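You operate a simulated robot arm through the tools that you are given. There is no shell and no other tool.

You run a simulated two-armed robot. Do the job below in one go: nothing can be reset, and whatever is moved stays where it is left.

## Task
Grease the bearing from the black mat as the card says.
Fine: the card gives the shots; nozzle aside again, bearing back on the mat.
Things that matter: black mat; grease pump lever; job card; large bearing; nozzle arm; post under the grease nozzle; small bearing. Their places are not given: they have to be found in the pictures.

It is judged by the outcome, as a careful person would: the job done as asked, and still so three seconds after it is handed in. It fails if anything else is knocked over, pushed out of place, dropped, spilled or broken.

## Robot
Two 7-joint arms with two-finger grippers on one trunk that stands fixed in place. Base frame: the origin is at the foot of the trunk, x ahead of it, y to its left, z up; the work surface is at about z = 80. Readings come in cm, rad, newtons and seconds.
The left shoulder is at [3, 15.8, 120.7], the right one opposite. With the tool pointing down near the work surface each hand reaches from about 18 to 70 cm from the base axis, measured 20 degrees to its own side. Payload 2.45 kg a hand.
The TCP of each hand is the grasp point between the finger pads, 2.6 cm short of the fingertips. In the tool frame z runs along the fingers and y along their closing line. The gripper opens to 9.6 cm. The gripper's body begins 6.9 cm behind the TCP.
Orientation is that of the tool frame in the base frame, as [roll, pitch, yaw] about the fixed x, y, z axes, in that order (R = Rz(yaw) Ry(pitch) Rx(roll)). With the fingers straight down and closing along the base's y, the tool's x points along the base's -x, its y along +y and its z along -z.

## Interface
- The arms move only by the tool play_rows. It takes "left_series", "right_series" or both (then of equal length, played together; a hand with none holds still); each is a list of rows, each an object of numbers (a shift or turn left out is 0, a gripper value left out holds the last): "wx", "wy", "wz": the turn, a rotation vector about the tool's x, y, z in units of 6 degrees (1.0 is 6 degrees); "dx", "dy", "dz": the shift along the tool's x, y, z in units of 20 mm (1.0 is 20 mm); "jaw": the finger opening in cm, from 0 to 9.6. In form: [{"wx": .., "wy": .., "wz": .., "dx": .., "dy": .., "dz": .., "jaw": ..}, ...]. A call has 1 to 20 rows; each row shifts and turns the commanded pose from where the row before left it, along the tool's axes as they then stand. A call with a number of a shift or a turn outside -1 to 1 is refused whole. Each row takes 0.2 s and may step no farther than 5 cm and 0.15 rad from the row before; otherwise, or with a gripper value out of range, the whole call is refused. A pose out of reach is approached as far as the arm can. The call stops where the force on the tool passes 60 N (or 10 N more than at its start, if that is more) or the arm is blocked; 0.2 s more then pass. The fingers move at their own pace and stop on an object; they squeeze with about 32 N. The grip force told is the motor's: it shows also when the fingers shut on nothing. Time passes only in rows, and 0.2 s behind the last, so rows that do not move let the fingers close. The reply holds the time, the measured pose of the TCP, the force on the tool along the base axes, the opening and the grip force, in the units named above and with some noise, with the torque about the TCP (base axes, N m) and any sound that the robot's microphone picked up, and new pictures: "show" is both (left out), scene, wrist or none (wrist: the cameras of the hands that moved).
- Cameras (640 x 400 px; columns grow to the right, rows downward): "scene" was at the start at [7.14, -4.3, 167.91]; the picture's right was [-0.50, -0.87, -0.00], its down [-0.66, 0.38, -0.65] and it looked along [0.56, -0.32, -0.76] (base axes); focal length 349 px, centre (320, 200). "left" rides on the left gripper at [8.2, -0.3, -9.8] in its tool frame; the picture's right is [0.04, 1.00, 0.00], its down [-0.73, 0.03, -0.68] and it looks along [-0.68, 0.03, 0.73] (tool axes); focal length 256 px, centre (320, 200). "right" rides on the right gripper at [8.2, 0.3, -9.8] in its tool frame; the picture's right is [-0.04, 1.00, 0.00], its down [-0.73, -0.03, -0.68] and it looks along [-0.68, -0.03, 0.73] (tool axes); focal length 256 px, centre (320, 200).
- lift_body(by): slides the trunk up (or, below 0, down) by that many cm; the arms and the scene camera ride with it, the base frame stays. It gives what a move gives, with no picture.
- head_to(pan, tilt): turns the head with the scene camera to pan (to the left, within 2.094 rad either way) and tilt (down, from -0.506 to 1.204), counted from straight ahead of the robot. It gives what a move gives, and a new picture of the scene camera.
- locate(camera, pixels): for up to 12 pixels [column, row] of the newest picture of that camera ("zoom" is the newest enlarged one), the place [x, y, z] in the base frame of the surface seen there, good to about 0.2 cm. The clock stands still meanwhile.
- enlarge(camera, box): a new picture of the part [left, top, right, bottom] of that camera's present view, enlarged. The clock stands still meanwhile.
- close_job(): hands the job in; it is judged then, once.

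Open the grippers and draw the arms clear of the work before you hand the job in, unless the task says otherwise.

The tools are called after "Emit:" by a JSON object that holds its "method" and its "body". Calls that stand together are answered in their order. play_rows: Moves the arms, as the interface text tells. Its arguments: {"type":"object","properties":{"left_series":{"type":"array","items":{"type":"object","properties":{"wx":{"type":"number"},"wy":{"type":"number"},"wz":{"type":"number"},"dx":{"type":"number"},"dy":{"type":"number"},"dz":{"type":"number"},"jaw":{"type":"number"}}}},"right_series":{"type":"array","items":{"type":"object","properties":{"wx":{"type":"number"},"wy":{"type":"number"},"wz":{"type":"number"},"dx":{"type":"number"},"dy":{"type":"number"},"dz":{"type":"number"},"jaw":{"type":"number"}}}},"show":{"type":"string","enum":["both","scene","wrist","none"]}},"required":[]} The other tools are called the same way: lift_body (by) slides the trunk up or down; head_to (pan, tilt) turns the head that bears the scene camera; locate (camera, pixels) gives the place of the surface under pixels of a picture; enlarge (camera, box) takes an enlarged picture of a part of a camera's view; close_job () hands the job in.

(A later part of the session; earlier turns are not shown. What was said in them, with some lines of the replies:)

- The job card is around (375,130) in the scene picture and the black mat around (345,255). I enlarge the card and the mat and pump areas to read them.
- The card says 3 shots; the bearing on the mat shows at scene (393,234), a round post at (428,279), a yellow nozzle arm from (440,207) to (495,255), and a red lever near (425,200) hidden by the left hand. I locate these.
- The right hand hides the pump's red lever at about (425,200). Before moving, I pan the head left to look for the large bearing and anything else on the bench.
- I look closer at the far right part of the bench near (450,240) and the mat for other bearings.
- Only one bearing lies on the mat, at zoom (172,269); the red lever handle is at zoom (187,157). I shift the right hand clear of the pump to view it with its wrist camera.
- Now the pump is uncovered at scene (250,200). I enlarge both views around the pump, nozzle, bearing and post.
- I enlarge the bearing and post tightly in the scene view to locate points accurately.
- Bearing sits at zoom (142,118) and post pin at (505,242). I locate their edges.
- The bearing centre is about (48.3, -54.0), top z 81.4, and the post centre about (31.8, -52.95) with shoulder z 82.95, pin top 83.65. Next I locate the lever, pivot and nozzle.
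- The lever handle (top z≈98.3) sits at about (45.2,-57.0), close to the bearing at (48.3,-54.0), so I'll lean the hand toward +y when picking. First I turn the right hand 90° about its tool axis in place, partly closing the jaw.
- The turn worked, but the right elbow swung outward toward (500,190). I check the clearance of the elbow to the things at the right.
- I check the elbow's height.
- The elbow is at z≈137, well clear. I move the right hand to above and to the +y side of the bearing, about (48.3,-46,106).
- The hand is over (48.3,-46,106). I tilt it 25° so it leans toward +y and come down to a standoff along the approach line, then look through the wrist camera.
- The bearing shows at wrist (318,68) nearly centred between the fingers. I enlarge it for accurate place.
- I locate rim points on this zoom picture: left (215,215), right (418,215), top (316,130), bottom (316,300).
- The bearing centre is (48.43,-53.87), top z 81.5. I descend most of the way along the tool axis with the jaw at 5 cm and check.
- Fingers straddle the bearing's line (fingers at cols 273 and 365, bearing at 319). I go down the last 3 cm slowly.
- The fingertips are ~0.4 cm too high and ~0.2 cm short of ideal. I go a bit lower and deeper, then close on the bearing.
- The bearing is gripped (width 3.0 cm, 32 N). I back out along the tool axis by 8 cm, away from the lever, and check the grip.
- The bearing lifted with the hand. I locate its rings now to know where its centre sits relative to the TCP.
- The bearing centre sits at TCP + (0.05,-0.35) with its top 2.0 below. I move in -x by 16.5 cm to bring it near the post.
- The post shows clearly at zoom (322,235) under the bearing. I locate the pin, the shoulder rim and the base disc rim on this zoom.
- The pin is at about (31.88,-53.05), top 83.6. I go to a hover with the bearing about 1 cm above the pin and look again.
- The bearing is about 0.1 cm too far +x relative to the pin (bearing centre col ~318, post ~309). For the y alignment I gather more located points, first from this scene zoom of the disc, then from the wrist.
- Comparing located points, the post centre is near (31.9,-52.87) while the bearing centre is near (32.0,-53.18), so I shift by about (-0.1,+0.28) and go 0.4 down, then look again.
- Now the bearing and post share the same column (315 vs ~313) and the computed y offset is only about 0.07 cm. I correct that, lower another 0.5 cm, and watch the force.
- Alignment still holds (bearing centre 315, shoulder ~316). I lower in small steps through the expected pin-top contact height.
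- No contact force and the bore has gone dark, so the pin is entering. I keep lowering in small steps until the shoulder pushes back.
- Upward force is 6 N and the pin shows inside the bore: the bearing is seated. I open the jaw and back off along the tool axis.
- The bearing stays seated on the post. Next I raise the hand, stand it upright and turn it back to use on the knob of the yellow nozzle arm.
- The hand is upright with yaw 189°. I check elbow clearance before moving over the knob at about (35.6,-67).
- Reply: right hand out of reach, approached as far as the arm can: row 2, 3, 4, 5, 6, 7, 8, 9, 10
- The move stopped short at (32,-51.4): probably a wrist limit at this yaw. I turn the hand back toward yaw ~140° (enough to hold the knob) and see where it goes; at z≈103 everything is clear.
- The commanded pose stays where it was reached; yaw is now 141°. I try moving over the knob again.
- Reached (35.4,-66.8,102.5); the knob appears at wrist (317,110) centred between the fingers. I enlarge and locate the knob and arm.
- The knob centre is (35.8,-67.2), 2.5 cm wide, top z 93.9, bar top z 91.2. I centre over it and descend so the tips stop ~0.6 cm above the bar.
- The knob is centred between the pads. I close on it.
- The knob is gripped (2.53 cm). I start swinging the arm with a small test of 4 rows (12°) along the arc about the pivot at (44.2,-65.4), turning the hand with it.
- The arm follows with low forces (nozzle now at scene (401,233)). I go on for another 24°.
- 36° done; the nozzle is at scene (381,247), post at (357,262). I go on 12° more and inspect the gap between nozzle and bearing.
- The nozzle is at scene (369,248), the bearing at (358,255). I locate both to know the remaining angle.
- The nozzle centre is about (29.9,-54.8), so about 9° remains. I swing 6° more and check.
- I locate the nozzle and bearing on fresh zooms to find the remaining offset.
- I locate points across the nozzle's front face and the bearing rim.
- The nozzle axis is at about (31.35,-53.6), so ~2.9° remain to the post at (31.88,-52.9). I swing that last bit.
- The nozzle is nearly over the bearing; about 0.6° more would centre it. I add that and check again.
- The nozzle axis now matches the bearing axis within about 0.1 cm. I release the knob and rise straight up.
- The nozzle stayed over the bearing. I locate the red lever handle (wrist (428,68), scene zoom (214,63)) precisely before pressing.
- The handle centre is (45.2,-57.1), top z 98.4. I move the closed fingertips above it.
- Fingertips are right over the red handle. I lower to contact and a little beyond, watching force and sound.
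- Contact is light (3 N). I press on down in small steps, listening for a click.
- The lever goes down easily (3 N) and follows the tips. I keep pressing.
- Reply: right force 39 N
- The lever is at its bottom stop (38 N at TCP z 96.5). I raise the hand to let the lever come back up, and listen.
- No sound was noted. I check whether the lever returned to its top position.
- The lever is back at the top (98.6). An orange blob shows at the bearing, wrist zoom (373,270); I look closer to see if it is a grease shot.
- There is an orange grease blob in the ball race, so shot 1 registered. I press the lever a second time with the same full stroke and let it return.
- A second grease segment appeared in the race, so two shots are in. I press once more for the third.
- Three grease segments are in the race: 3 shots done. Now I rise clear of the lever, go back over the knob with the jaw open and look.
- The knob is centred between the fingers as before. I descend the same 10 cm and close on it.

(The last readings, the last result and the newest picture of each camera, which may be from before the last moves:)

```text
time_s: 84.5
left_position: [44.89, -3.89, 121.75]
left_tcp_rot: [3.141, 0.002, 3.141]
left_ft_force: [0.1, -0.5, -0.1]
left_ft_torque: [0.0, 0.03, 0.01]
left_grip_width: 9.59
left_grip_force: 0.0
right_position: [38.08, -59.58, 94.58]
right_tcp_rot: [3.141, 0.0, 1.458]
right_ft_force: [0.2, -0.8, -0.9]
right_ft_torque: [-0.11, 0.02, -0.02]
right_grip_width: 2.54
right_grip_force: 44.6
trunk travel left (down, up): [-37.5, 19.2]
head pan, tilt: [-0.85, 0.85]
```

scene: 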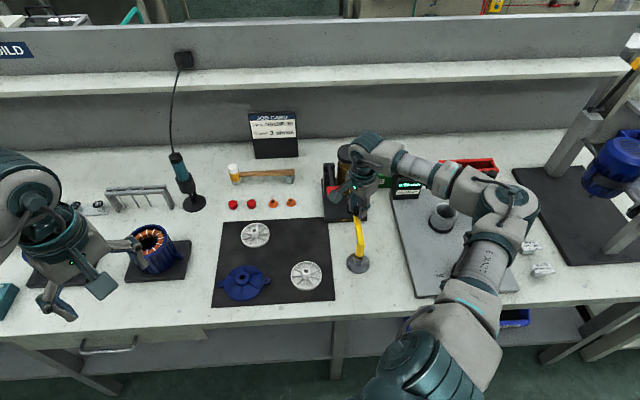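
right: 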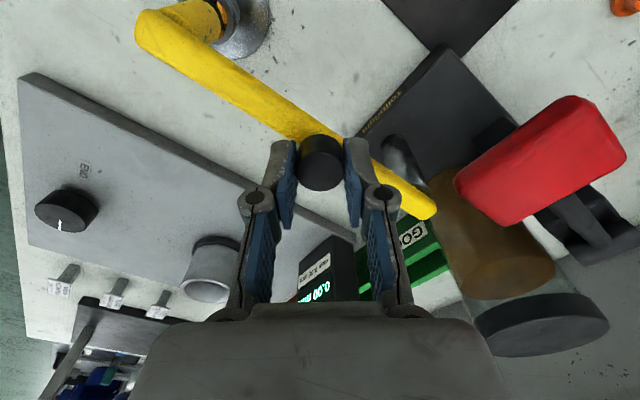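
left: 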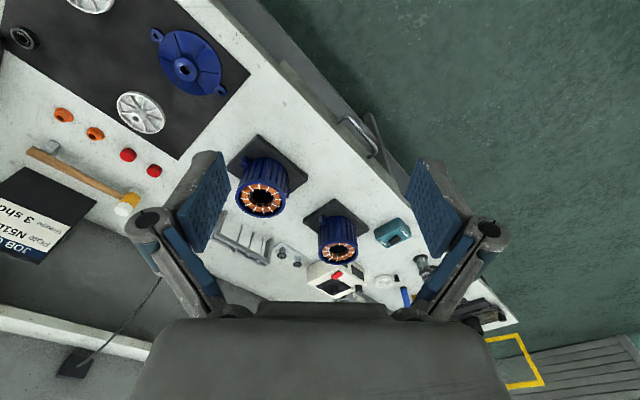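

The knob is gripped again with little force. I play the arc backwards, first 27° with a check on forces.

Emit:
{"method": "play_rows", "body": {"right_series": [{"dx": -0.0364, "dy": -0.0306, "wz": -0.11}, {"dx": -0.0833, "dy": -0.0689, "wz": -0.24}, {"dx": -0.0833, "dy": -0.0689, "wz": -0.24}, {"dx": -0.1768, "dy": -0.1381, "wz": -0.5}, {"dx": -0.1768, "dy": -0.1381, "wz": -0.5}, {"dx": -0.1768, "dy": -0.1381, "wz": -0.5}, {"dx": -0.1768, "dy": -0.1381, "wz": -0.5}, {"dx": -0.1768, "dy": -0.1381, "wz": -0.5}, {"dx": -0.1768, "dy": -0.1381, "wz": -0.5}, {"dx": -0.1768, "dy": -0.1381, "wz": -0.5}, {"dx": -0.1768, "dy": -0.1381, "wz": -0.5}]}}

```text
time_s: 86.8
left_position: [44.96, -3.73, 121.58]
left_tcp_rot: [-3.14, 0.001, -3.14]
left_ft_force: [-0.2, 0.0, 0.4]
left_ft_torque: [0.01, -0.02, 0.02]
left_grip_width: 9.61
left_grip_force: 0.0
right_position: [36.1, -62.96, 94.55]
right_tcp_rot: [3.14, -0.001, 1.94]
right_ft_force: [12.0, -7.6, 3.0]
right_ft_torque: [-0.55, -0.5, -0.26]
right_grip_width: 2.52
right_grip_force: 45.1
trunk travel left (down, up): [-37.5, 19.2]
head pan, tilt: [-0.85, 0.85]
```

scene: 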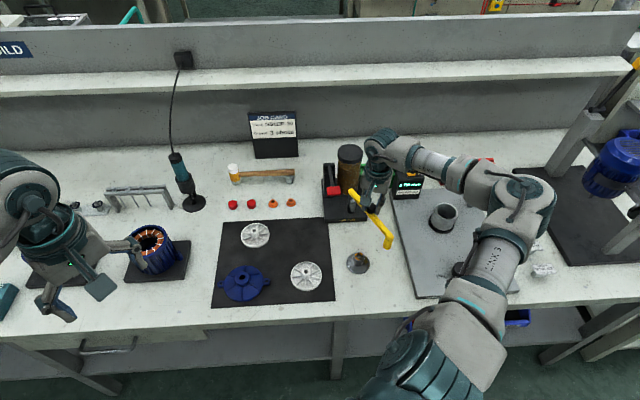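
right: 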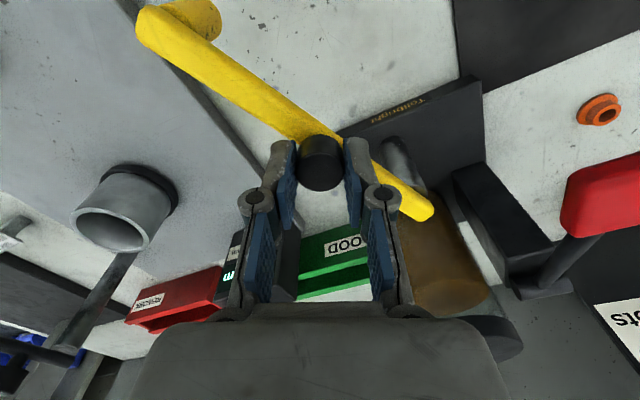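

The force is 14 N toward the pivot, so my path is slightly too far out. I correct ~0.2 cm inward and swing on 12°.

Emit:
{"method": "play_rows", "body": {"right_series": [{"dx": -0.065, "dy": 0.077}, {"dx": -0.1768, "dy": -0.1381, "wz": -0.5}, {"dx": -0.1768, "dy": -0.1381, "wz": -0.5}, {"dx": -0.1768, "dy": -0.1381, "wz": -0.5}, {"dx": -0.1768, "dy": -0.1381, "wz": -0.5}], "show": "scene"}}

```text
time_s: 88.0
left_position: [44.78, -3.95, 121.75]
left_tcp_rot: [3.141, 0.002, 3.14]
left_ft_force: [0.3, -0.7, -0.4]
left_ft_torque: [-0.05, -0.02, 0.03]
left_grip_width: 9.6
left_grip_force: 0.1
right_position: [35.64, -64.72, 94.64]
right_tcp_rot: [3.141, -0.003, 2.15]
right_ft_force: [1.5, 0.1, 0.3]
right_ft_torque: [-0.22, -0.21, -0.08]
right_grip_width: 2.53
right_grip_force: 44.5
trunk travel left (down, up): [-37.5, 19.2]
head pan, tilt: [-0.85, 0.85]
```

scene: 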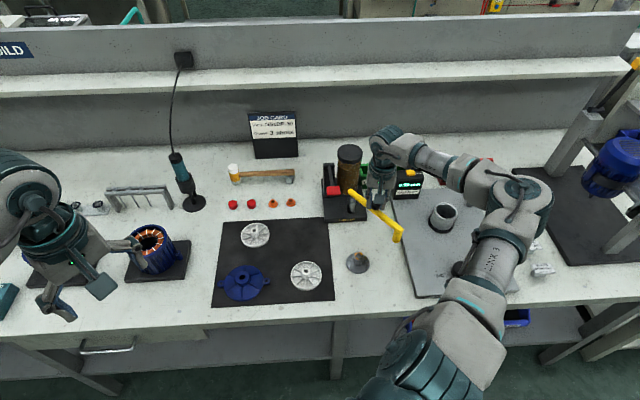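

Forces are near zero now. I swing the remaining 18° back to the original aside position.

Emit:
{"method": "play_rows", "body": {"right_series": [{"dx": -0.1768, "dy": -0.1381, "wz": -0.5}, {"dx": -0.1768, "dy": -0.1381, "wz": -0.5}, {"dx": -0.1768, "dy": -0.1381, "wz": -0.5}, {"dx": -0.1768, "dy": -0.1381, "wz": -0.5}, {"dx": -0.1768, "dy": -0.1381, "wz": -0.5}, {"dx": -0.1768, "dy": -0.1381, "wz": -0.5}, {}]}}

Emit:
{"method": "locate", "body": {"camera": "right", "pixels": [[150, 15], [200, 15], [420, 210]]}}

Emit:
{"method": "locate", "body": {"camera": "scene", "pixels": [[408, 217], [406, 223], [397, 211], [351, 193]]}}

```text
time_s: 89.7
left_position: [44.81, -3.77, 121.84]
left_tcp_rot: [3.14, 0.002, 3.141]
left_ft_force: [0.9, 0.8, -0.2]
left_ft_torque: [0.01, -0.04, -0.03]
left_grip_width: 9.62
left_grip_force: 0.1
right_position: [35.94, -67.45, 94.59]
right_tcp_rot: [3.14, 0.001, 2.464]
right_ft_force: [-2.5, 0.0, -0.2]
right_ft_torque: [-0.02, -0.17, -0.11]
right_grip_width: 2.57
right_grip_force: 45.3
trunk travel left (down, up): [-37.5, 19.2]
head pan, tilt: [-0.85, 0.85]
```

scene: 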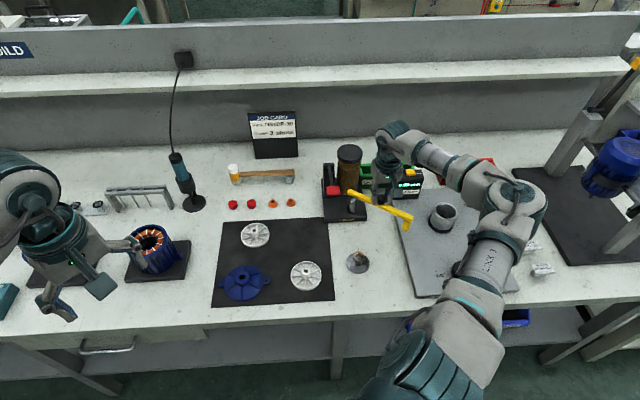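
right: 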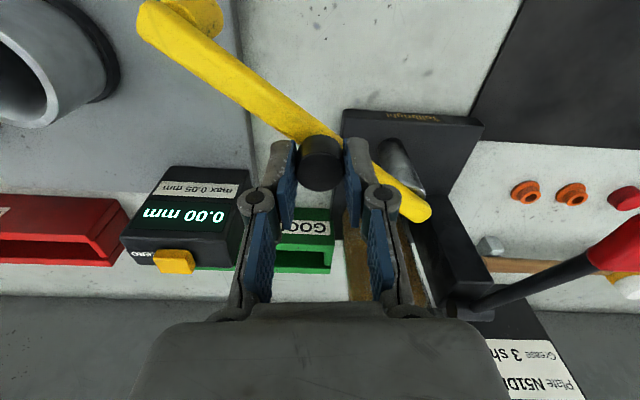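

```text
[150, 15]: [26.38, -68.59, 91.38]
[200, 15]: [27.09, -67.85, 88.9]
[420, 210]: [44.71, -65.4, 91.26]
```

```text
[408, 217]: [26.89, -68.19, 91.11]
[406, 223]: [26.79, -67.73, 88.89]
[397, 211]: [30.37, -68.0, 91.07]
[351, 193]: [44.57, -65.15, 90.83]
```

The nozzle is back at (26.4,-68.6), its original aside spot. I release the knob, rise 10 cm.

Emit:
{"method": "play_rows", "body": {"right_series": [{"jaw": 3.2}, {"jaw": 4.2}, {"jaw": 5}, {}, {"dz": -0.3}, {"dz": -0.5}, {"dz": -0.6}, {"dz": -0.6}, {"dz": -0.6}, {"dz": -0.6}, {"dz": -0.6}, {"dz": -0.6}, {"dz": -0.6}], "show": "scene"}}

Emit:
{"method": "play_rows", "body": {"right_series": [{"dx": 0.546, "dy": 0.416}, {"dx": 0.546, "dy": 0.416}, {"dx": 0.546, "dy": 0.416}, {"dx": 0.546, "dy": 0.416}, {"dx": 0.546, "dy": 0.416}, {"dx": 0.546, "dy": 0.416}, {"dx": 0.546, "dy": 0.416}, {"dx": 0.546, "dy": 0.416}, {"dx": 0.546, "dy": 0.416}, {"dx": 0.546, "dy": 0.416}, {"dx": 0.546, "dy": 0.416}, {"dx": 0.546, "dy": 0.416}], "show": "scene"}}

```text
time_s: 92.5
left_position: [44.82, -3.82, 121.77]
left_tcp_rot: [-3.141, 0.002, -3.141]
left_ft_force: [-0.1, -0.2, -0.6]
left_ft_torque: [0.01, 0.03, 0.02]
left_grip_width: 9.6
left_grip_force: 0.1
right_position: [35.96, -67.48, 104.76]
right_tcp_rot: [3.14, 0.0, 2.462]
right_ft_force: [0.0, -0.1, -0.1]
right_ft_torque: [-0.01, 0.0, 0.01]
right_grip_width: 5.02
right_grip_force: 0.0
trunk travel left (down, up): [-37.5, 19.2]
head pan, tilt: [-0.85, 0.85]
```

scene: 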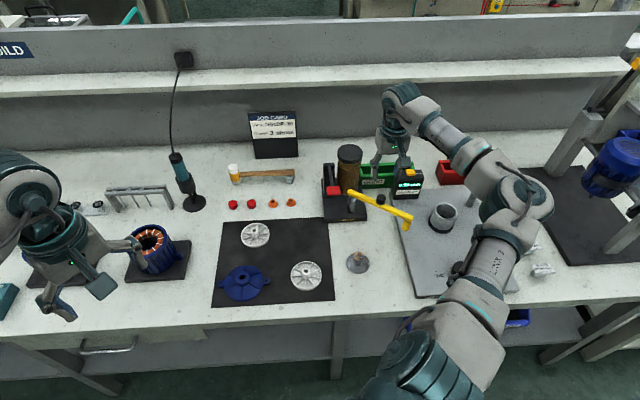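

```text
time_s: 95.0
left_position: [44.95, -3.85, 121.65]
left_tcp_rot: [-3.14, 0.002, 3.141]
left_ft_force: [-0.3, -1.2, 0.4]
left_ft_torque: [0.03, 0.01, 0.02]
left_grip_width: 9.6
left_grip_force: 0.0
right_position: [31.87, -51.45, 104.57]
right_tcp_rot: [3.141, 0.001, 2.462]
right_ft_force: [-0.1, -0.3, -0.3]
right_ft_torque: [-0.03, -0.01, -0.03]
right_grip_width: 5.0
right_grip_force: 0.1
trunk travel left (down, up): [-37.5, 19.2]
head pan, tilt: [-0.85, 0.85]
```

scene: 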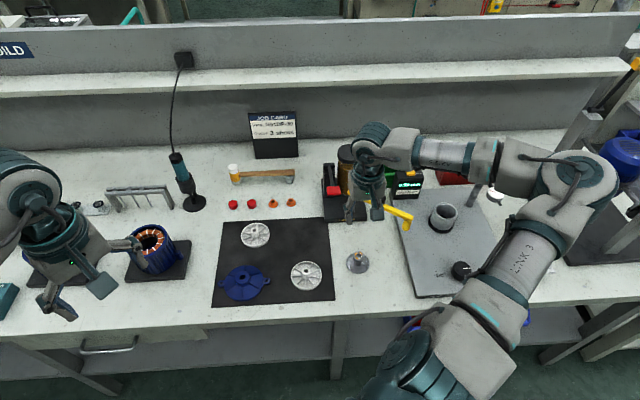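

Clear of everything at z≈104.6. I restore the pick pose: turn to yaw 90°, lean 25° toward +y, and descend to the standoff by the post.

Emit:
{"method": "play_rows", "body": {"right_series": [{"wz": 1}, {"wz": 1}, {"wz": 1}, {"wz": 1}, {"wz": 1}, {"wz": 1}, {"wz": 1}, {"wz": 1}, {"wz": 0.51}, {"wy": -1}, {"wy": -1}, {"wy": -1}, {"wy": -1}, {"wy": -0.17}], "show": "none"}}

Emit:
{"method": "play_rows", "body": {"right_series": [{"dx": 0.283, "dz": 0.47}, {"dx": 0.283, "dz": 0.47}, {"dx": 0.283, "dz": 0.47}, {"dx": 0.283, "dz": 0.47}, {"dx": 0.283, "dz": 0.47}, {"dx": 0.283, "dz": 0.47}, {"dx": 0.283, "dz": 0.47}, {"dx": 0.283, "dz": 0.47}, {"dx": 0.283, "dz": 0.47}, {"dx": 0.283, "dz": 0.47}, {}]}}

Emit:
{"method": "enlarge", "body": {"camera": "right", "box": [240, 20, 400, 120]}}

```text
time_s: 98.0
left_position: [44.86, -3.87, 121.86]
left_tcp_rot: [3.141, 0.002, -3.14]
left_ft_force: [-0.1, -0.4, -0.4]
left_ft_torque: [0.0, 0.01, 0.02]
left_grip_width: 9.6
left_grip_force: 0.1
right_position: [31.85, -51.36, 104.58]
right_tcp_rot: [3.141, 0.44, 1.568]
right_ft_force: [-0.1, -0.3, 0.8]
right_ft_torque: [0.02, -0.01, 0.02]
right_grip_width: 5.02
right_grip_force: 0.1
trunk travel left (down, up): [-37.5, 19.2]
head pan, tilt: [-0.85, 0.85]
```

```text
time_s: 100.5
left_position: [44.72, -3.8, 121.85]
left_tcp_rot: [-3.141, 0.0, 3.14]
left_ft_force: [0.2, 0.4, 0.1]
left_ft_torque: [0.0, -0.01, 0.03]
left_grip_width: 9.6
left_grip_force: 0.0
right_position: [31.93, -50.17, 93.75]
right_tcp_rot: [3.14, 0.435, 1.568]
right_ft_force: [0.6, -0.2, 0.3]
right_ft_torque: [0.01, 0.02, -0.04]
right_grip_width: 5.01
right_grip_force: 0.1
trunk travel left (down, up): [-37.5, 19.2]
head pan, tilt: [-0.85, 0.85]
```

scene: 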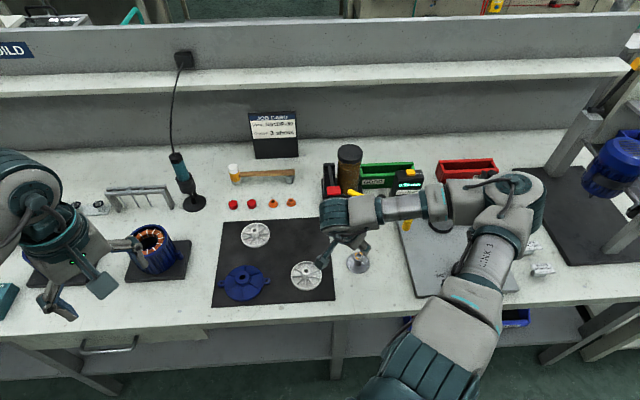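
right: 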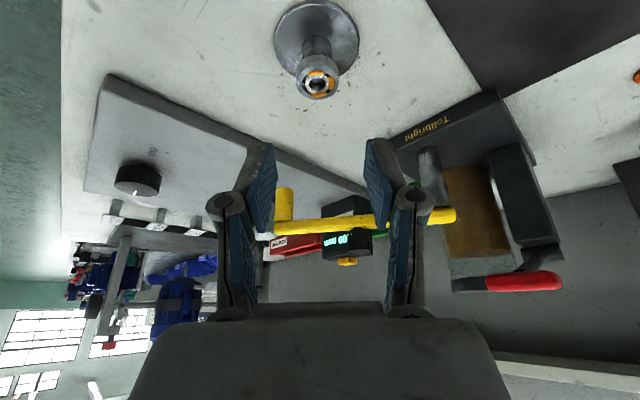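

```text
4.00 times, centred on (320, 70) of right
```

zoom: 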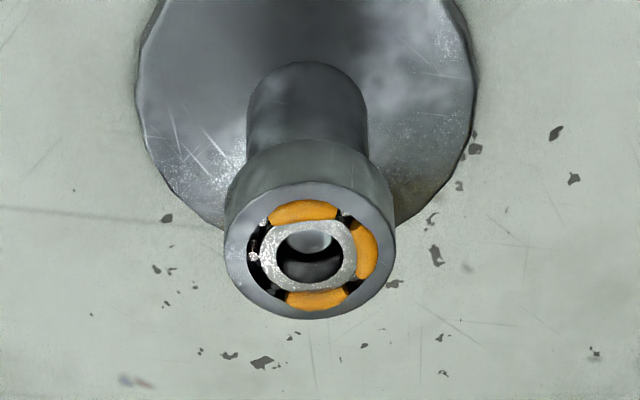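

All three grease segments show and the bearing sits on the post. I line up (0.1 cm toward -x) and approach along the tool axis to 2.4 cm short.

Emit:
{"method": "play_rows", "body": {"right_series": [{"dx": 0.27, "dy": -0.03}, {"dx": 0.27, "dy": -0.03}, {"dz": 0.4}, {"dz": 0.4}, {"dz": 0.4}, {"dz": 0.4}, {"dz": 0.4}, {"dz": 0.4}, {"dz": 0.4}, {}], "show": "wrist"}}

Emit:
{"method": "enlarge", "body": {"camera": "right", "box": [240, 80, 400, 180]}}

```text
time_s: 102.7
left_position: [44.83, -3.83, 121.72]
left_tcp_rot: [3.141, 0.001, -3.141]
left_ft_force: [-0.2, -0.1, -0.3]
left_ft_torque: [0.02, -0.02, 0.02]
left_grip_width: 9.63
left_grip_force: 0.1
right_position: [31.74, -51.74, 88.25]
right_tcp_rot: [-3.14, 0.436, 1.57]
right_ft_force: [0.2, 0.5, 0.2]
right_ft_torque: [0.04, 0.02, 0.0]
right_grip_width: 5.01
right_grip_force: 0.1
trunk travel left (down, up): [-37.5, 19.2]
head pan, tilt: [-0.85, 0.85]
```

right: 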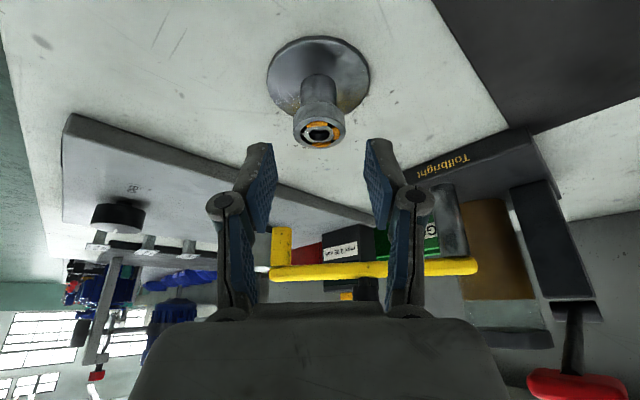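

```text
4.00 times, centred on (320, 130) of right
```

zoom: 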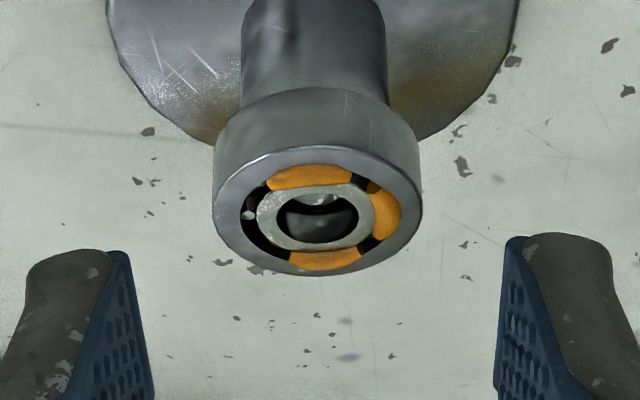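

Bearing centre (317) is midway between the fingers (125 and 508). I go the last 2.4 cm and close gently on it.

Emit:
{"method": "play_rows", "body": {"right_series": [{"dz": 0.295, "dx": 0.02}, {"dz": 0.295, "dx": 0.02}, {"dz": 0.295, "dx": 0.02}, {"dz": 0.295, "dx": 0.02}, {}], "show": "wrist"}}

Emit:
{"method": "enlarge", "body": {"camera": "right", "box": [240, 80, 400, 180]}}

```text
time_s: 103.8
left_position: [44.91, -3.82, 121.77]
left_tcp_rot: [-3.141, 0.002, -3.142]
left_ft_force: [0.4, 0.2, 0.0]
left_ft_torque: [0.02, -0.04, 0.03]
left_grip_width: 9.58
left_grip_force: 0.0
right_position: [31.82, -52.4, 85.86]
right_tcp_rot: [3.14, 0.436, 1.571]
right_ft_force: [0.5, -0.5, -0.2]
right_ft_torque: [-0.04, -0.03, 0.01]
right_grip_width: 4.99
right_grip_force: 0.0
trunk travel left (down, up): [-37.5, 19.2]
head pan, tilt: [-0.85, 0.85]
```

right: 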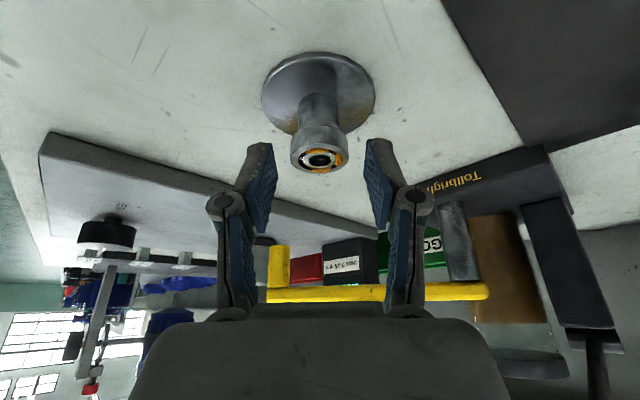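

```text
4.00 times, centred on (320, 130) of right
```

zoom: 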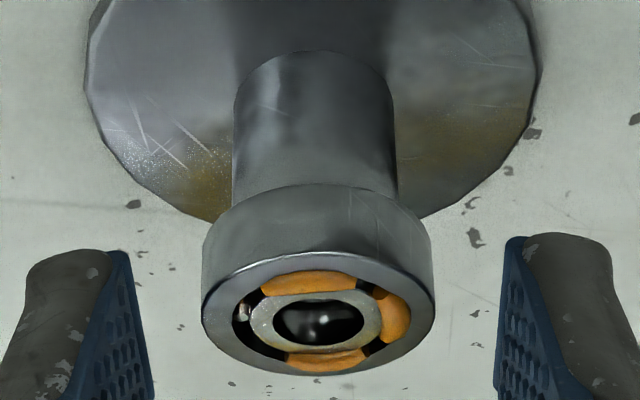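

The hand is ~0.2 cm deeper than at the first grasp; I shift it slightly (−y 0.2, up 0.2) to match, then close on the bearing.

Emit:
{"method": "play_rows", "body": {"right_series": [{"dx": -0.14, "dz": -0.05}, {}, {"jaw": 4.0}, {"jaw": 3.4}, {"jaw": 2.6}, {"jaw": 2.6}, {"jaw": 2.6}], "show": "wrist"}}

Emit:
{"method": "enlarge", "body": {"camera": "right", "box": [256, 90, 384, 170]}}

```text
time_s: 105.5
left_position: [44.86, -3.71, 121.67]
left_tcp_rot: [-3.141, 0.003, 3.141]
left_ft_force: [-0.3, 0.8, 0.0]
left_ft_torque: [-0.01, 0.05, -0.03]
left_grip_width: 9.58
left_grip_force: 0.0
right_position: [31.92, -52.67, 86.2]
right_tcp_rot: [3.14, 0.436, 1.57]
right_ft_force: [0.1, 0.3, 0.3]
right_ft_torque: [0.01, 0.02, 0.03]
right_grip_width: 2.96
right_grip_force: 31.9
trunk travel left (down, up): [-37.5, 19.2]
head pan, tilt: [-0.85, 0.85]
```

right: 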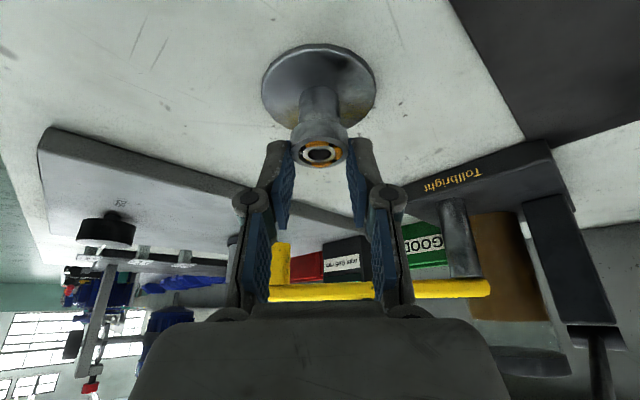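

```text
5.00 times, centred on (320, 130) of right
```

zoom: 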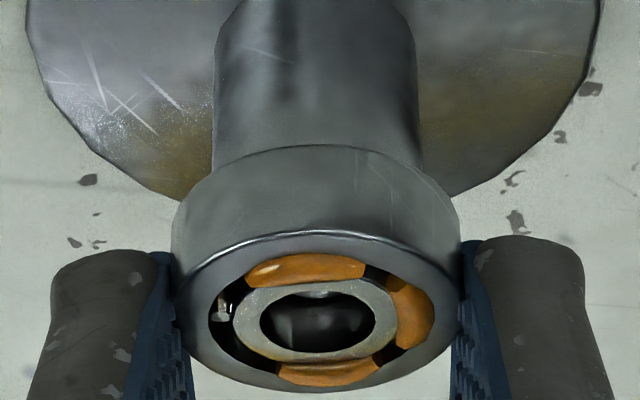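

The bearing is gripped (2.96 cm). I lift straight up off the pin in small steps.

Emit:
{"method": "play_rows", "body": {"right_series": [{"dx": -0.0423, "dz": -0.0906}, {"dx": -0.0423, "dz": -0.0906}, {"dx": -0.0423, "dz": -0.0906}, {"dx": -0.0423, "dz": -0.0906}, {"dx": -0.0423, "dz": -0.0906}, {"dx": -0.0634, "dz": -0.136}, {"dx": -0.0634, "dz": -0.136}, {"dx": -0.0845, "dz": -0.181}, {"dx": -0.0845, "dz": -0.181}], "show": "wrist"}}

Emit:
{"method": "enlarge", "body": {"camera": "right", "box": [256, 90, 384, 170]}}

```text
time_s: 107.5
left_position: [44.93, -3.83, 121.8]
left_tcp_rot: [-3.14, 0.001, 3.141]
left_ft_force: [-0.8, 0.9, -0.7]
left_ft_torque: [0.02, -0.02, 0.02]
left_grip_width: 9.59
left_grip_force: 0.1
right_position: [31.74, -52.78, 88.42]
right_tcp_rot: [3.141, 0.438, 1.571]
right_ft_force: [-0.3, -1.4, -0.6]
right_ft_torque: [-0.03, 0.02, 0.02]
right_grip_width: 2.96
right_grip_force: 32.0
trunk travel left (down, up): [-37.5, 19.2]
head pan, tilt: [-0.85, 0.85]
```

right: 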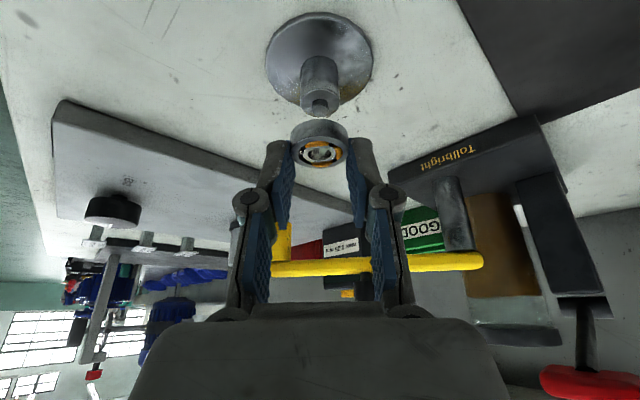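

```text
5.00 times, centred on (320, 130) of right
```

zoom: 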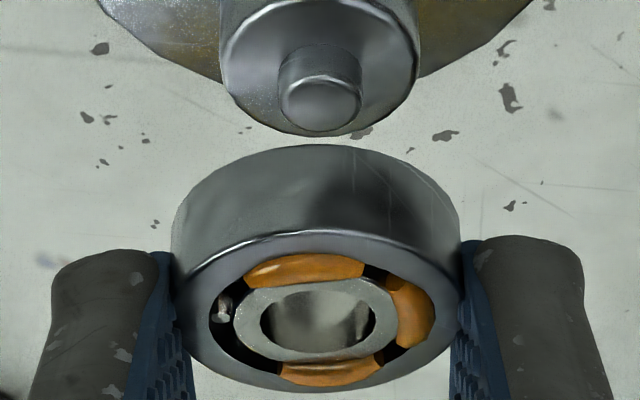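

The bearing came off the pin cleanly, still level. I back away a little and carry it in +x to the standoff over its original mat spot.

Emit:
{"method": "play_rows", "body": {"right_series": [{"dx": 0.184, "dz": -0.375}, {"dx": 0.184, "dz": -0.375}, {"dx": 0.184, "dz": -0.375}, {"dx": 0.184, "dz": -0.375}, {"dy": 0.692}, {"dy": 0.692}, {"dy": 0.692}, {"dy": 0.692}, {"dy": 0.692}, {"dy": 0.692}, {"dy": 0.692}, {"dy": 0.692}, {"dy": 0.692}, {"dy": 0.692}, {"dy": 0.692}, {"dy": 0.692}, {}]}}

Emit:
{"method": "enlarge", "body": {"camera": "right", "box": [220, 60, 420, 185]}}

```text
time_s: 111.0
left_position: [44.79, -3.85, 121.74]
left_tcp_rot: [3.142, 0.001, -3.14]
left_ft_force: [0.1, -0.1, 0.9]
left_ft_torque: [0.02, -0.02, 0.0]
left_grip_width: 9.62
left_grip_force: 0.0
right_position: [48.4, -50.1, 90.71]
right_tcp_rot: [3.141, 0.436, 1.57]
right_ft_force: [0.5, -0.8, -0.1]
right_ft_torque: [0.0, 0.02, -0.02]
right_grip_width: 2.97
right_grip_force: 32.0
trunk travel left (down, up): [-37.5, 19.2]
head pan, tilt: [-0.85, 0.85]
```

scene: 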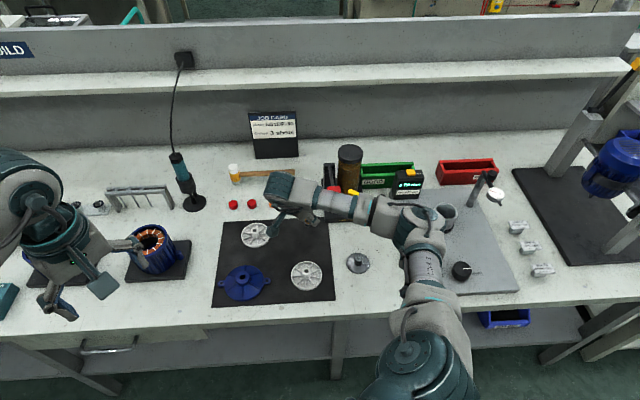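
right: 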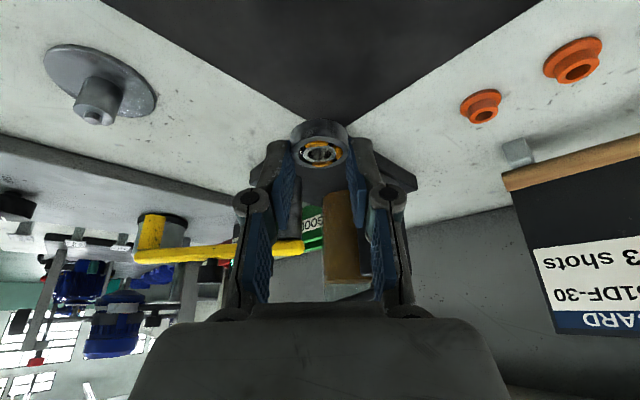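

```text
3.20 times, centred on (320, 122) of right
```

zoom: 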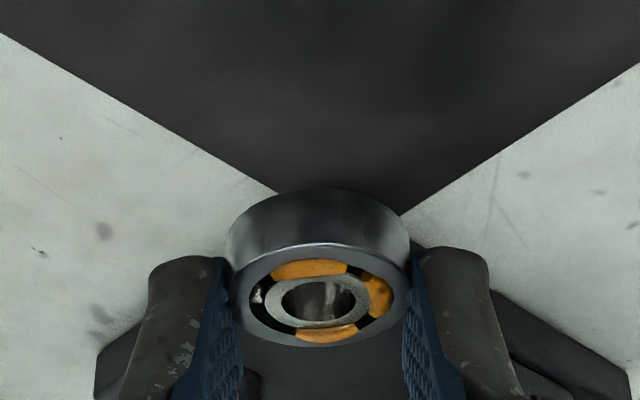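

The arm's elbow is in a different posture than before, with the forearm passing over the pump area. I check its height against the jar and lever before descending.

Emit:
{"method": "locate", "body": {"camera": "scene", "pixels": [[290, 190], [320, 198], [345, 205], [365, 212], [390, 218], [415, 228], [425, 270], [355, 218], [380, 228], [350, 165], [333, 188], [400, 205]]}}

Emit:
{"method": "enlarge", "body": {"camera": "scene", "box": [250, 130, 480, 300]}}

```text
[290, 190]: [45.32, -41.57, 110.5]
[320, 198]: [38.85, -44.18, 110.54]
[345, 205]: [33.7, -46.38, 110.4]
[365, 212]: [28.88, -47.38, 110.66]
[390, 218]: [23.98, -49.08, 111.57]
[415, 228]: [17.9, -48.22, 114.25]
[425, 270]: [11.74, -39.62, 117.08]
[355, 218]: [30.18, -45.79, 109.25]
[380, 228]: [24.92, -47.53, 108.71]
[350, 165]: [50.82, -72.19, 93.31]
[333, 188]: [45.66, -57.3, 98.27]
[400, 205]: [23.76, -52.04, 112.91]
```

```text
2.35 times, centred on (365, 215) of scene
```

zoom: 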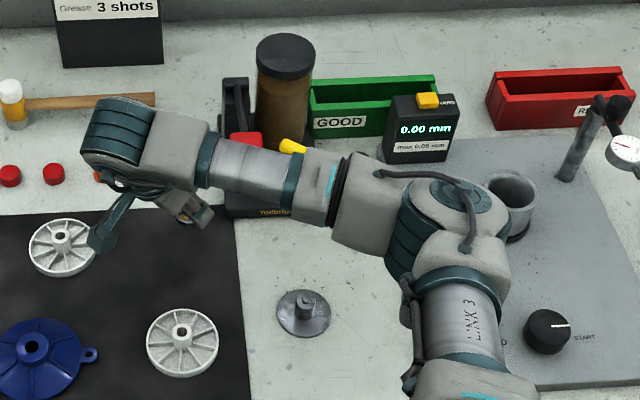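

The forearm's top is at z≈110 around y −42…−50, well away from lever and jar. I descend 5 cm along the tool axis and recheck.

Emit:
{"method": "play_rows", "body": {"right_series": [{"dz": 0.5}, {"dz": 0.5}, {"dz": 0.5}, {"dz": 0.5}, {"dz": 0.5}, {}]}}

Emit:
{"method": "locate", "body": {"camera": "scene", "pixels": [[320, 198], [345, 205], [365, 215], [390, 222], [415, 232], [425, 270]]}}

Emit:
{"method": "enlarge", "body": {"camera": "scene", "box": [250, 130, 480, 300]}}

```text
time_s: 112.5
left_position: [44.93, -3.85, 121.76]
left_tcp_rot: [3.14, 0.001, -3.141]
left_ft_force: [0.1, -1.0, -0.2]
left_ft_torque: [0.0, -0.03, 0.01]
left_grip_width: 9.63
left_grip_force: 0.1
right_position: [48.26, -52.3, 85.97]
right_tcp_rot: [-3.141, 0.437, 1.571]
right_ft_force: [0.0, -0.5, 0.3]
right_ft_torque: [0.0, 0.01, 0.01]
right_grip_width: 2.96
right_grip_force: 32.2
trunk travel left (down, up): [-37.5, 19.2]
head pan, tilt: [-0.85, 0.85]
```

scene: 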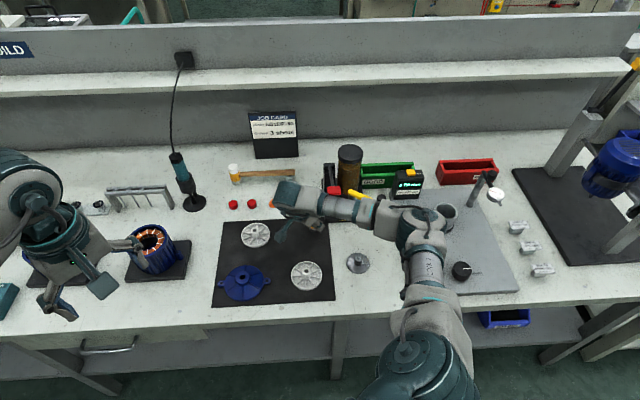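
right: 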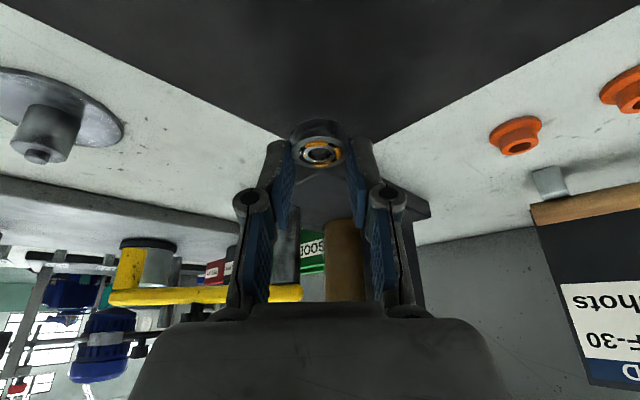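

```text
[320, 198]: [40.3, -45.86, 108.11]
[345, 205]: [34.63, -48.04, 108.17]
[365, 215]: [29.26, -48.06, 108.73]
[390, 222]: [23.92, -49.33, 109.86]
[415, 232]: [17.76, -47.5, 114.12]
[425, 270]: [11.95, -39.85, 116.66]
```

```text
2.35 times, centred on (365, 215) of scene
```

zoom: 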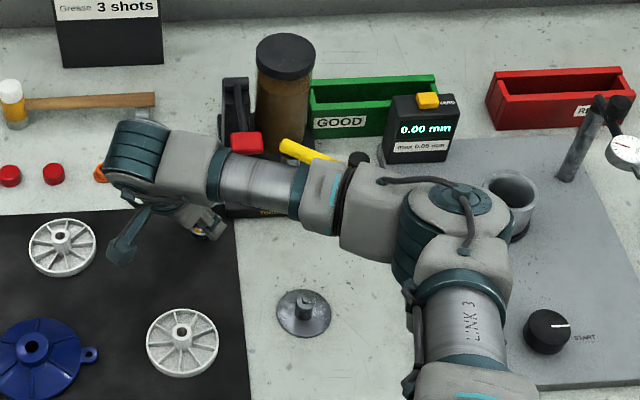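

Clearances stay good. I lower another 1.8 cm, then creep the rest.

Emit:
{"method": "play_rows", "body": {"right_series": [{"dz": 0.3}, {"dz": 0.3}, {"dz": 0.3}, {"dz": 0.15}, {}], "show": "wrist"}}

Emit:
{"method": "enlarge", "body": {"camera": "right", "box": [220, 60, 420, 185]}}

```text
time_s: 113.7
left_position: [44.94, -3.88, 121.75]
left_tcp_rot: [3.141, 0.002, -3.141]
left_ft_force: [0.7, 0.6, -0.8]
left_ft_torque: [0.03, -0.03, -0.02]
left_grip_width: 9.62
left_grip_force: 0.0
right_position: [48.37, -53.1, 84.22]
right_tcp_rot: [3.141, 0.437, 1.571]
right_ft_force: [-0.1, 0.1, 0.2]
right_ft_torque: [0.04, -0.01, 0.01]
right_grip_width: 2.95
right_grip_force: 32.7
trunk travel left (down, up): [-37.5, 19.2]
head pan, tilt: [-0.85, 0.85]
```

right: 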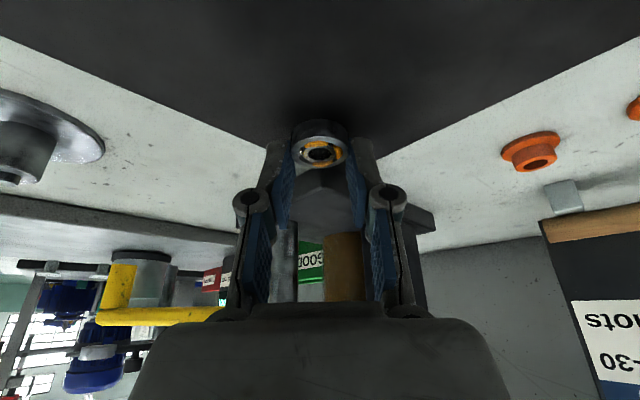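

```text
3.20 times, centred on (320, 122) of right
```

zoom: 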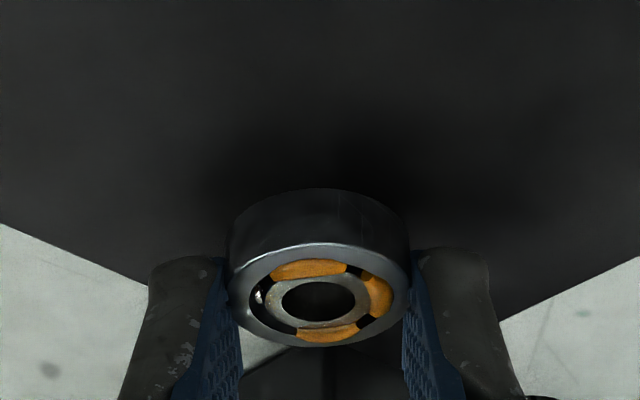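

The bearing is close above the mat. I lower vertically in 1 mm steps and watch for contact.

Emit:
{"method": "play_rows", "body": {"right_series": [{"dx": 0.0211, "dz": 0.0453}, {"dx": 0.0211, "dz": 0.0453}, {"dx": 0.0211, "dz": 0.0453}, {"dx": 0.0211, "dz": 0.0453}, {"dx": 0.0211, "dz": 0.0453}, {}], "show": "none"}}

Emit:
{"method": "play_rows", "body": {"right_series": [{"dx": 0.0211, "dz": 0.0453}, {"dx": 0.0105, "dz": 0.0227}, {}], "show": "wrist"}}

```text
time_s: 115.0
left_position: [44.92, -3.82, 121.84]
left_tcp_rot: [-3.14, 0.001, 3.14]
left_ft_force: [0.6, 0.9, 0.1]
left_ft_torque: [0.01, 0.02, 0.01]
left_grip_width: 9.6
left_grip_force: 0.1
right_position: [48.3, -53.13, 83.66]
right_tcp_rot: [3.138, 0.434, 1.569]
right_ft_force: [0.6, 0.0, -0.3]
right_ft_torque: [0.01, 0.0, 0.04]
right_grip_width: 2.96
right_grip_force: 32.0
trunk travel left (down, up): [-37.5, 19.2]
head pan, tilt: [-0.85, 0.85]
```

```text
time_s: 115.8
left_position: [44.82, -3.81, 121.79]
left_tcp_rot: [3.141, 0.003, -3.141]
left_ft_force: [-0.1, 0.1, -0.2]
left_ft_torque: [0.0, -0.03, 0.0]
left_grip_width: 9.58
left_grip_force: 0.1
right_position: [48.42, -53.16, 83.58]
right_tcp_rot: [3.141, 0.437, 1.572]
right_ft_force: [0.0, 0.1, 1.1]
right_ft_torque: [0.0, 0.0, -0.02]
right_grip_width: 2.94
right_grip_force: 31.8
trunk travel left (down, up): [-37.5, 19.2]
head pan, tilt: [-0.85, 0.85]
```

right: 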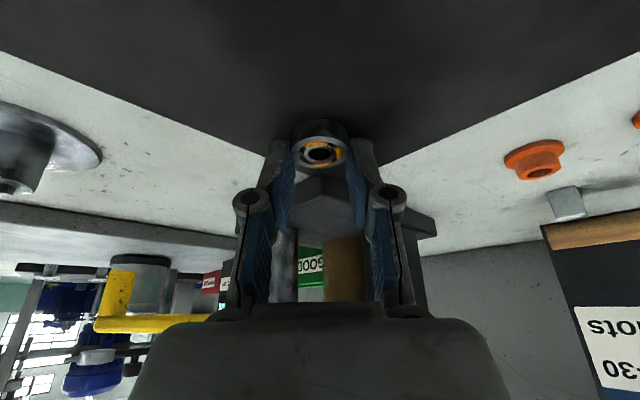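

Force is just beginning to rise (1 N). I continue in half-millimetre steps until it clearly touches.

Emit:
{"method": "play_rows", "body": {"right_series": [{"dx": 0.0105, "dz": 0.0227}, {"dx": 0.0105, "dz": 0.0227}, {}], "show": "none"}}

Emit:
{"method": "enlarge", "body": {"camera": "right", "box": [220, 60, 420, 185]}}

```text
time_s: 116.7
left_position: [44.77, -3.72, 121.77]
left_tcp_rot: [-3.14, 0.001, 3.14]
left_ft_force: [-0.2, -0.6, 0.4]
left_ft_torque: [0.01, 0.0, -0.04]
left_grip_width: 9.6
left_grip_force: 0.1
right_position: [48.43, -53.06, 83.61]
right_tcp_rot: [3.137, 0.438, 1.57]
right_ft_force: [-0.2, 0.3, 8.2]
right_ft_torque: [-0.07, -0.11, -0.01]
right_grip_width: 2.93
right_grip_force: 32.0
trunk travel left (down, up): [-37.5, 19.2]
head pan, tilt: [-0.85, 0.85]
```

```text
3.20 times, centred on (320, 122) of right
```

zoom: 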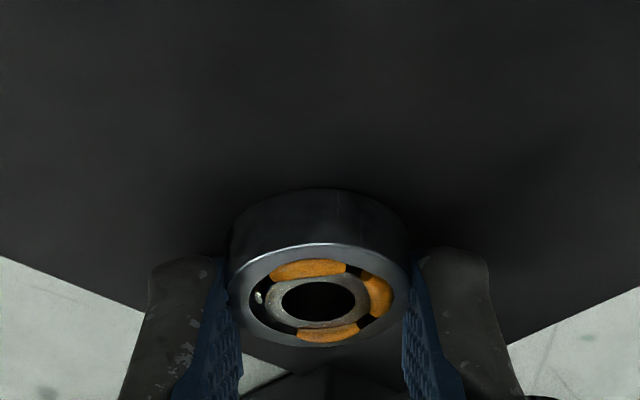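

Contact at 8 N: the bearing rests on the mat. I open the jaw and back off along the tool axis.

Emit:
{"method": "play_rows", "body": {"right_series": [{"jaw": 3.4}, {"jaw": 4.2}, {"jaw": 5}, {}, {"dz": -0.2}, {"dz": -0.4}, {"dz": -0.5}, {"dz": -0.5}, {"dz": -0.5}, {"dz": -0.5}, {"dz": -0.5}, {"dz": -0.5}, {"dz": -0.5}, {"dz": -0.5}, {"dz": -0.5}, {"dz": -0.5}]}}

Emit:
{"method": "enlarge", "body": {"camera": "right", "box": [250, 30, 390, 120]}}

```text
time_s: 120.0
left_position: [44.86, -3.76, 121.71]
left_tcp_rot: [3.141, 0.001, 3.141]
left_ft_force: [-0.7, 0.1, -0.8]
left_ft_torque: [-0.01, 0.0, 0.0]
left_grip_width: 9.63
left_grip_force: 0.1
right_position: [48.44, -48.5, 93.64]
right_tcp_rot: [3.139, 0.437, 1.569]
right_ft_force: [0.0, -0.3, 0.4]
right_ft_torque: [0.01, 0.03, 0.04]
right_grip_width: 5.01
right_grip_force: 0.0
trunk travel left (down, up): [-37.5, 19.2]
head pan, tilt: [-0.85, 0.85]
```

scene: 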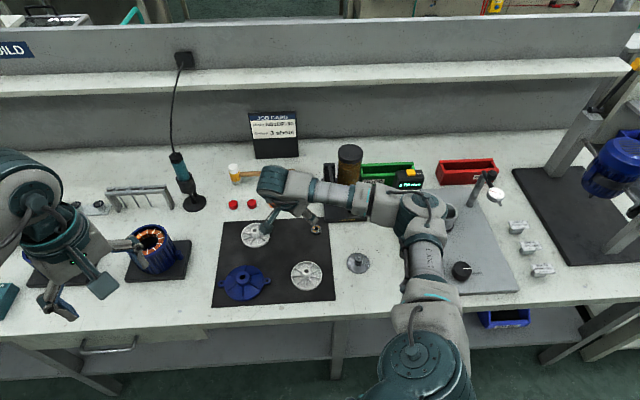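
right: 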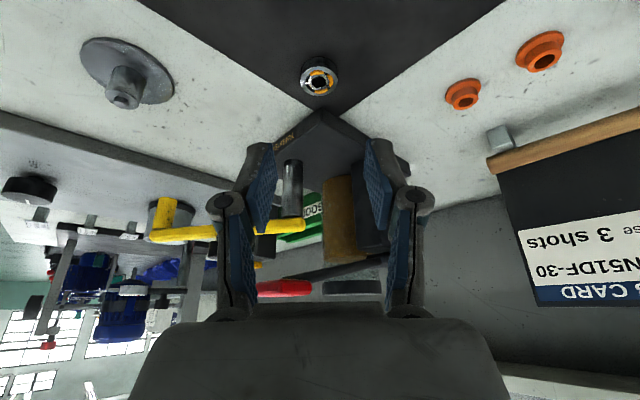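

```text
4.44 times, centred on (320, 75) of right
```

zoom: 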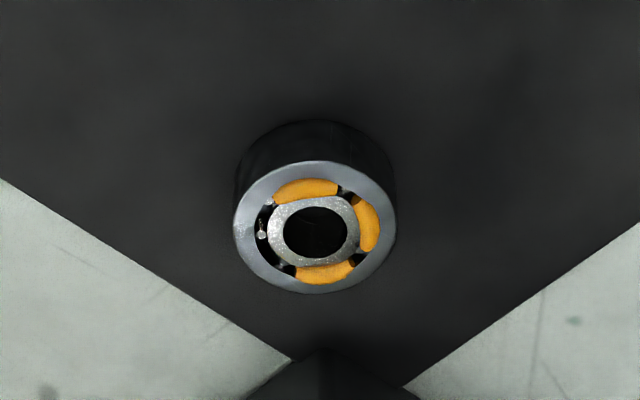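

The greased bearing lies flat on the mat at its old spot. I raise the right arm up and away from the work.

Emit:
{"method": "play_rows", "body": {"right_series": [{"dx": -0.289, "dz": -0.619}, {"dx": -0.289, "dz": -0.619}, {"dx": -0.289, "dz": -0.619}, {"dx": -0.289, "dz": -0.619}, {"dx": -0.289, "dz": -0.619}, {"dx": -0.289, "dz": -0.619}, {"dx": -0.289, "dz": -0.619}, {"dx": -0.289, "dz": -0.619}, {"dx": -0.289, "dz": -0.619}, {"dx": -0.289, "dz": -0.619}, {"dx": -0.289, "dz": -0.619}, {"dx": -0.289, "dz": -0.619}, {"wy": 1}, {"wy": 1}, {"wy": 1}, {"wy": 1}, {"wy": 0.17}], "show": "scene"}}

Emit:
{"method": "play_rows", "body": {"right_series": [{"dx": 0.433, "dy": -0.667, "dz": -0.5, "jaw": 9}, {"dx": 0.433, "dy": -0.667, "dz": -0.5}, {"dx": 0.433, "dy": -0.667, "dz": -0.5}, {"dx": 0.433, "dy": -0.667, "dz": -0.5}, {"dx": 0.433, "dy": -0.667, "dz": -0.5}, {"dx": 0.433, "dy": -0.667, "dz": -0.5}, {"dx": 0.433, "dy": -0.667, "dz": -0.5}, {"dx": 0.433, "dy": -0.667, "dz": -0.5}, {"dx": 0.433, "dy": -0.667, "dz": -0.5}, {"dx": 0.433, "dy": -0.667, "dz": -0.5}, {"dx": 0.433, "dy": -0.667, "dz": -0.5}, {"dx": 0.433, "dy": -0.667, "dz": -0.5}, {}, {}]}}

```text
time_s: 123.7
left_position: [44.92, -3.83, 121.76]
left_tcp_rot: [3.141, 0.002, 3.141]
left_ft_force: [0.4, 0.1, 0.6]
left_ft_torque: [0.02, 0.0, 0.03]
left_grip_width: 9.59
left_grip_force: 0.1
right_position: [48.43, -48.37, 110.0]
right_tcp_rot: [3.14, -0.002, 1.572]
right_ft_force: [0.1, 0.2, -0.4]
right_ft_torque: [0.0, 0.01, -0.03]
right_grip_width: 5.0
right_grip_force: 0.0
trunk travel left (down, up): [-37.5, 19.2]
head pan, tilt: [-0.85, 0.85]
```

scene: 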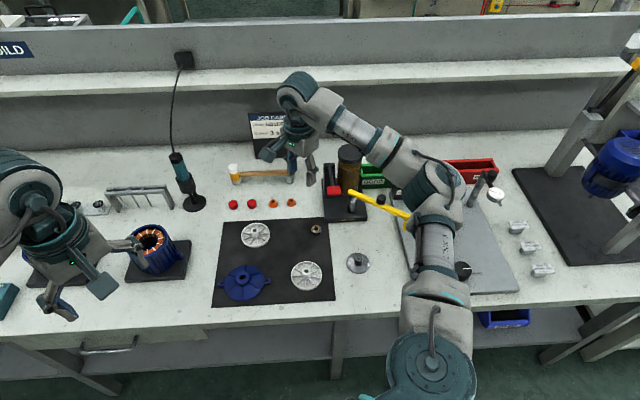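

```text
time_s: 126.7
left_position: [44.79, -3.89, 121.78]
left_tcp_rot: [-3.141, 0.002, 3.141]
left_ft_force: [0.0, 0.2, -0.3]
left_ft_torque: [-0.02, 0.0, 0.02]
left_grip_width: 9.59
left_grip_force: 0.1
right_position: [32.29, -38.03, 121.85]
right_tcp_rot: [3.141, 0.0, 1.571]
right_ft_force: [0.0, 0.6, -0.4]
right_ft_torque: [0.01, 0.0, -0.03]
right_grip_width: 9.02
right_grip_force: 0.1
trunk travel left (down, up): [-37.5, 19.2]
head pan, tilt: [-0.85, 0.85]
```

scene: 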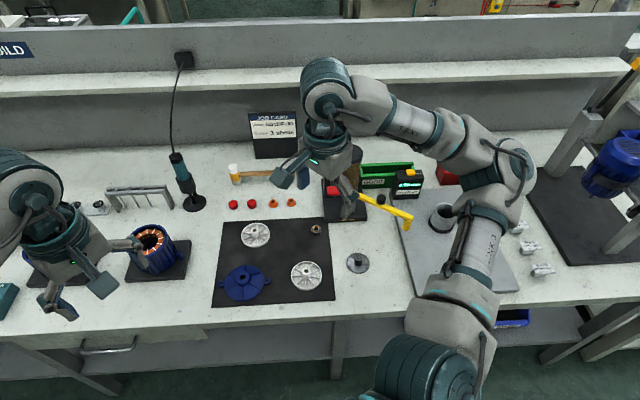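
right: 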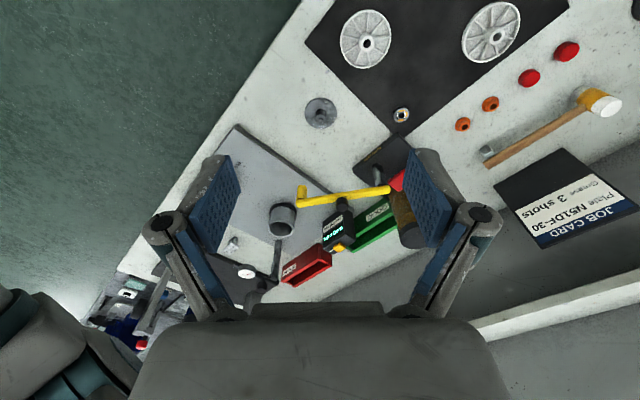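

The arm is clear and the jaws are open. A last look at the mat, pump and nozzle before handing in.

Emit:
{"method": "enlarge", "body": {"camera": "scene", "box": [280, 170, 440, 290]}}

Emit:
{"method": "enlarge", "body": {"camera": "right", "box": [280, 70, 480, 220]}}

```text
3.33 times, centred on (360, 230) of scene
```

zoom: 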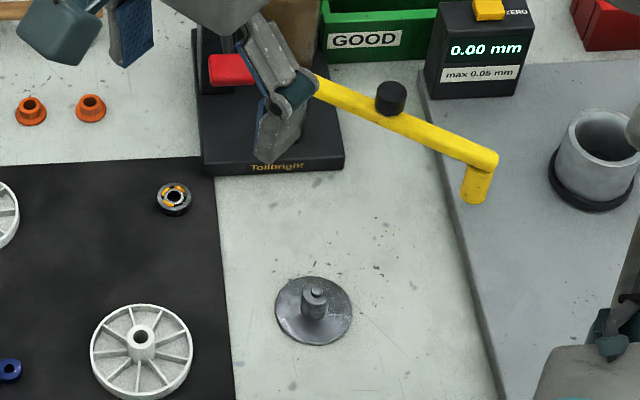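

```text
2.67 times, centred on (380, 145) of right
```

zoom: 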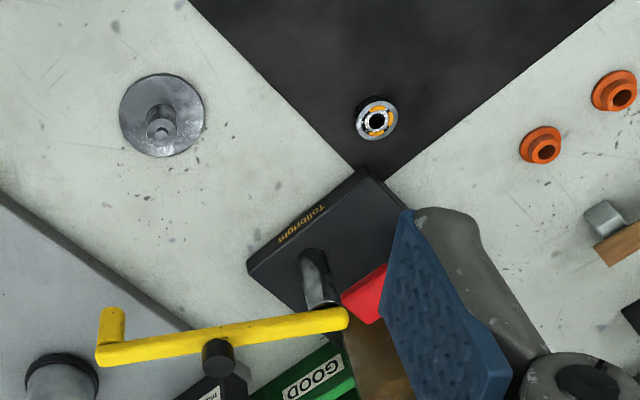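

The bearing lies flat on the mat with three grease segments. The nozzle is aside, the post is empty, the lever is up and both hands are open and clear, so I hand the job in.

Emit:
{"method": "close_job", "body": {}}

```text
The job is handed in.
```

I greased the bearing from the black mat with 3 shots, as the card says, and handed the job in.

- **Grease:** I gave three full lever strokes. After each one a new orange grease segment showed in the bearing, and the last close-up showed three.
- **Nozzle:** I swung it over the post for the greasing. It is back aside at about (26.4, -68.6), where it started.
- **Bearing:** It is back flat on the mat, within about half a centimetre of its original spot.
- **Everything else:** Nothing looked knocked over or moved in the final pictures. The lever is back up, the post is empty, and both hands are open and clear of the work.

I only saw one bearing on the mat, so there was no choice to make there. I never saw a second, large bearing on the bench.
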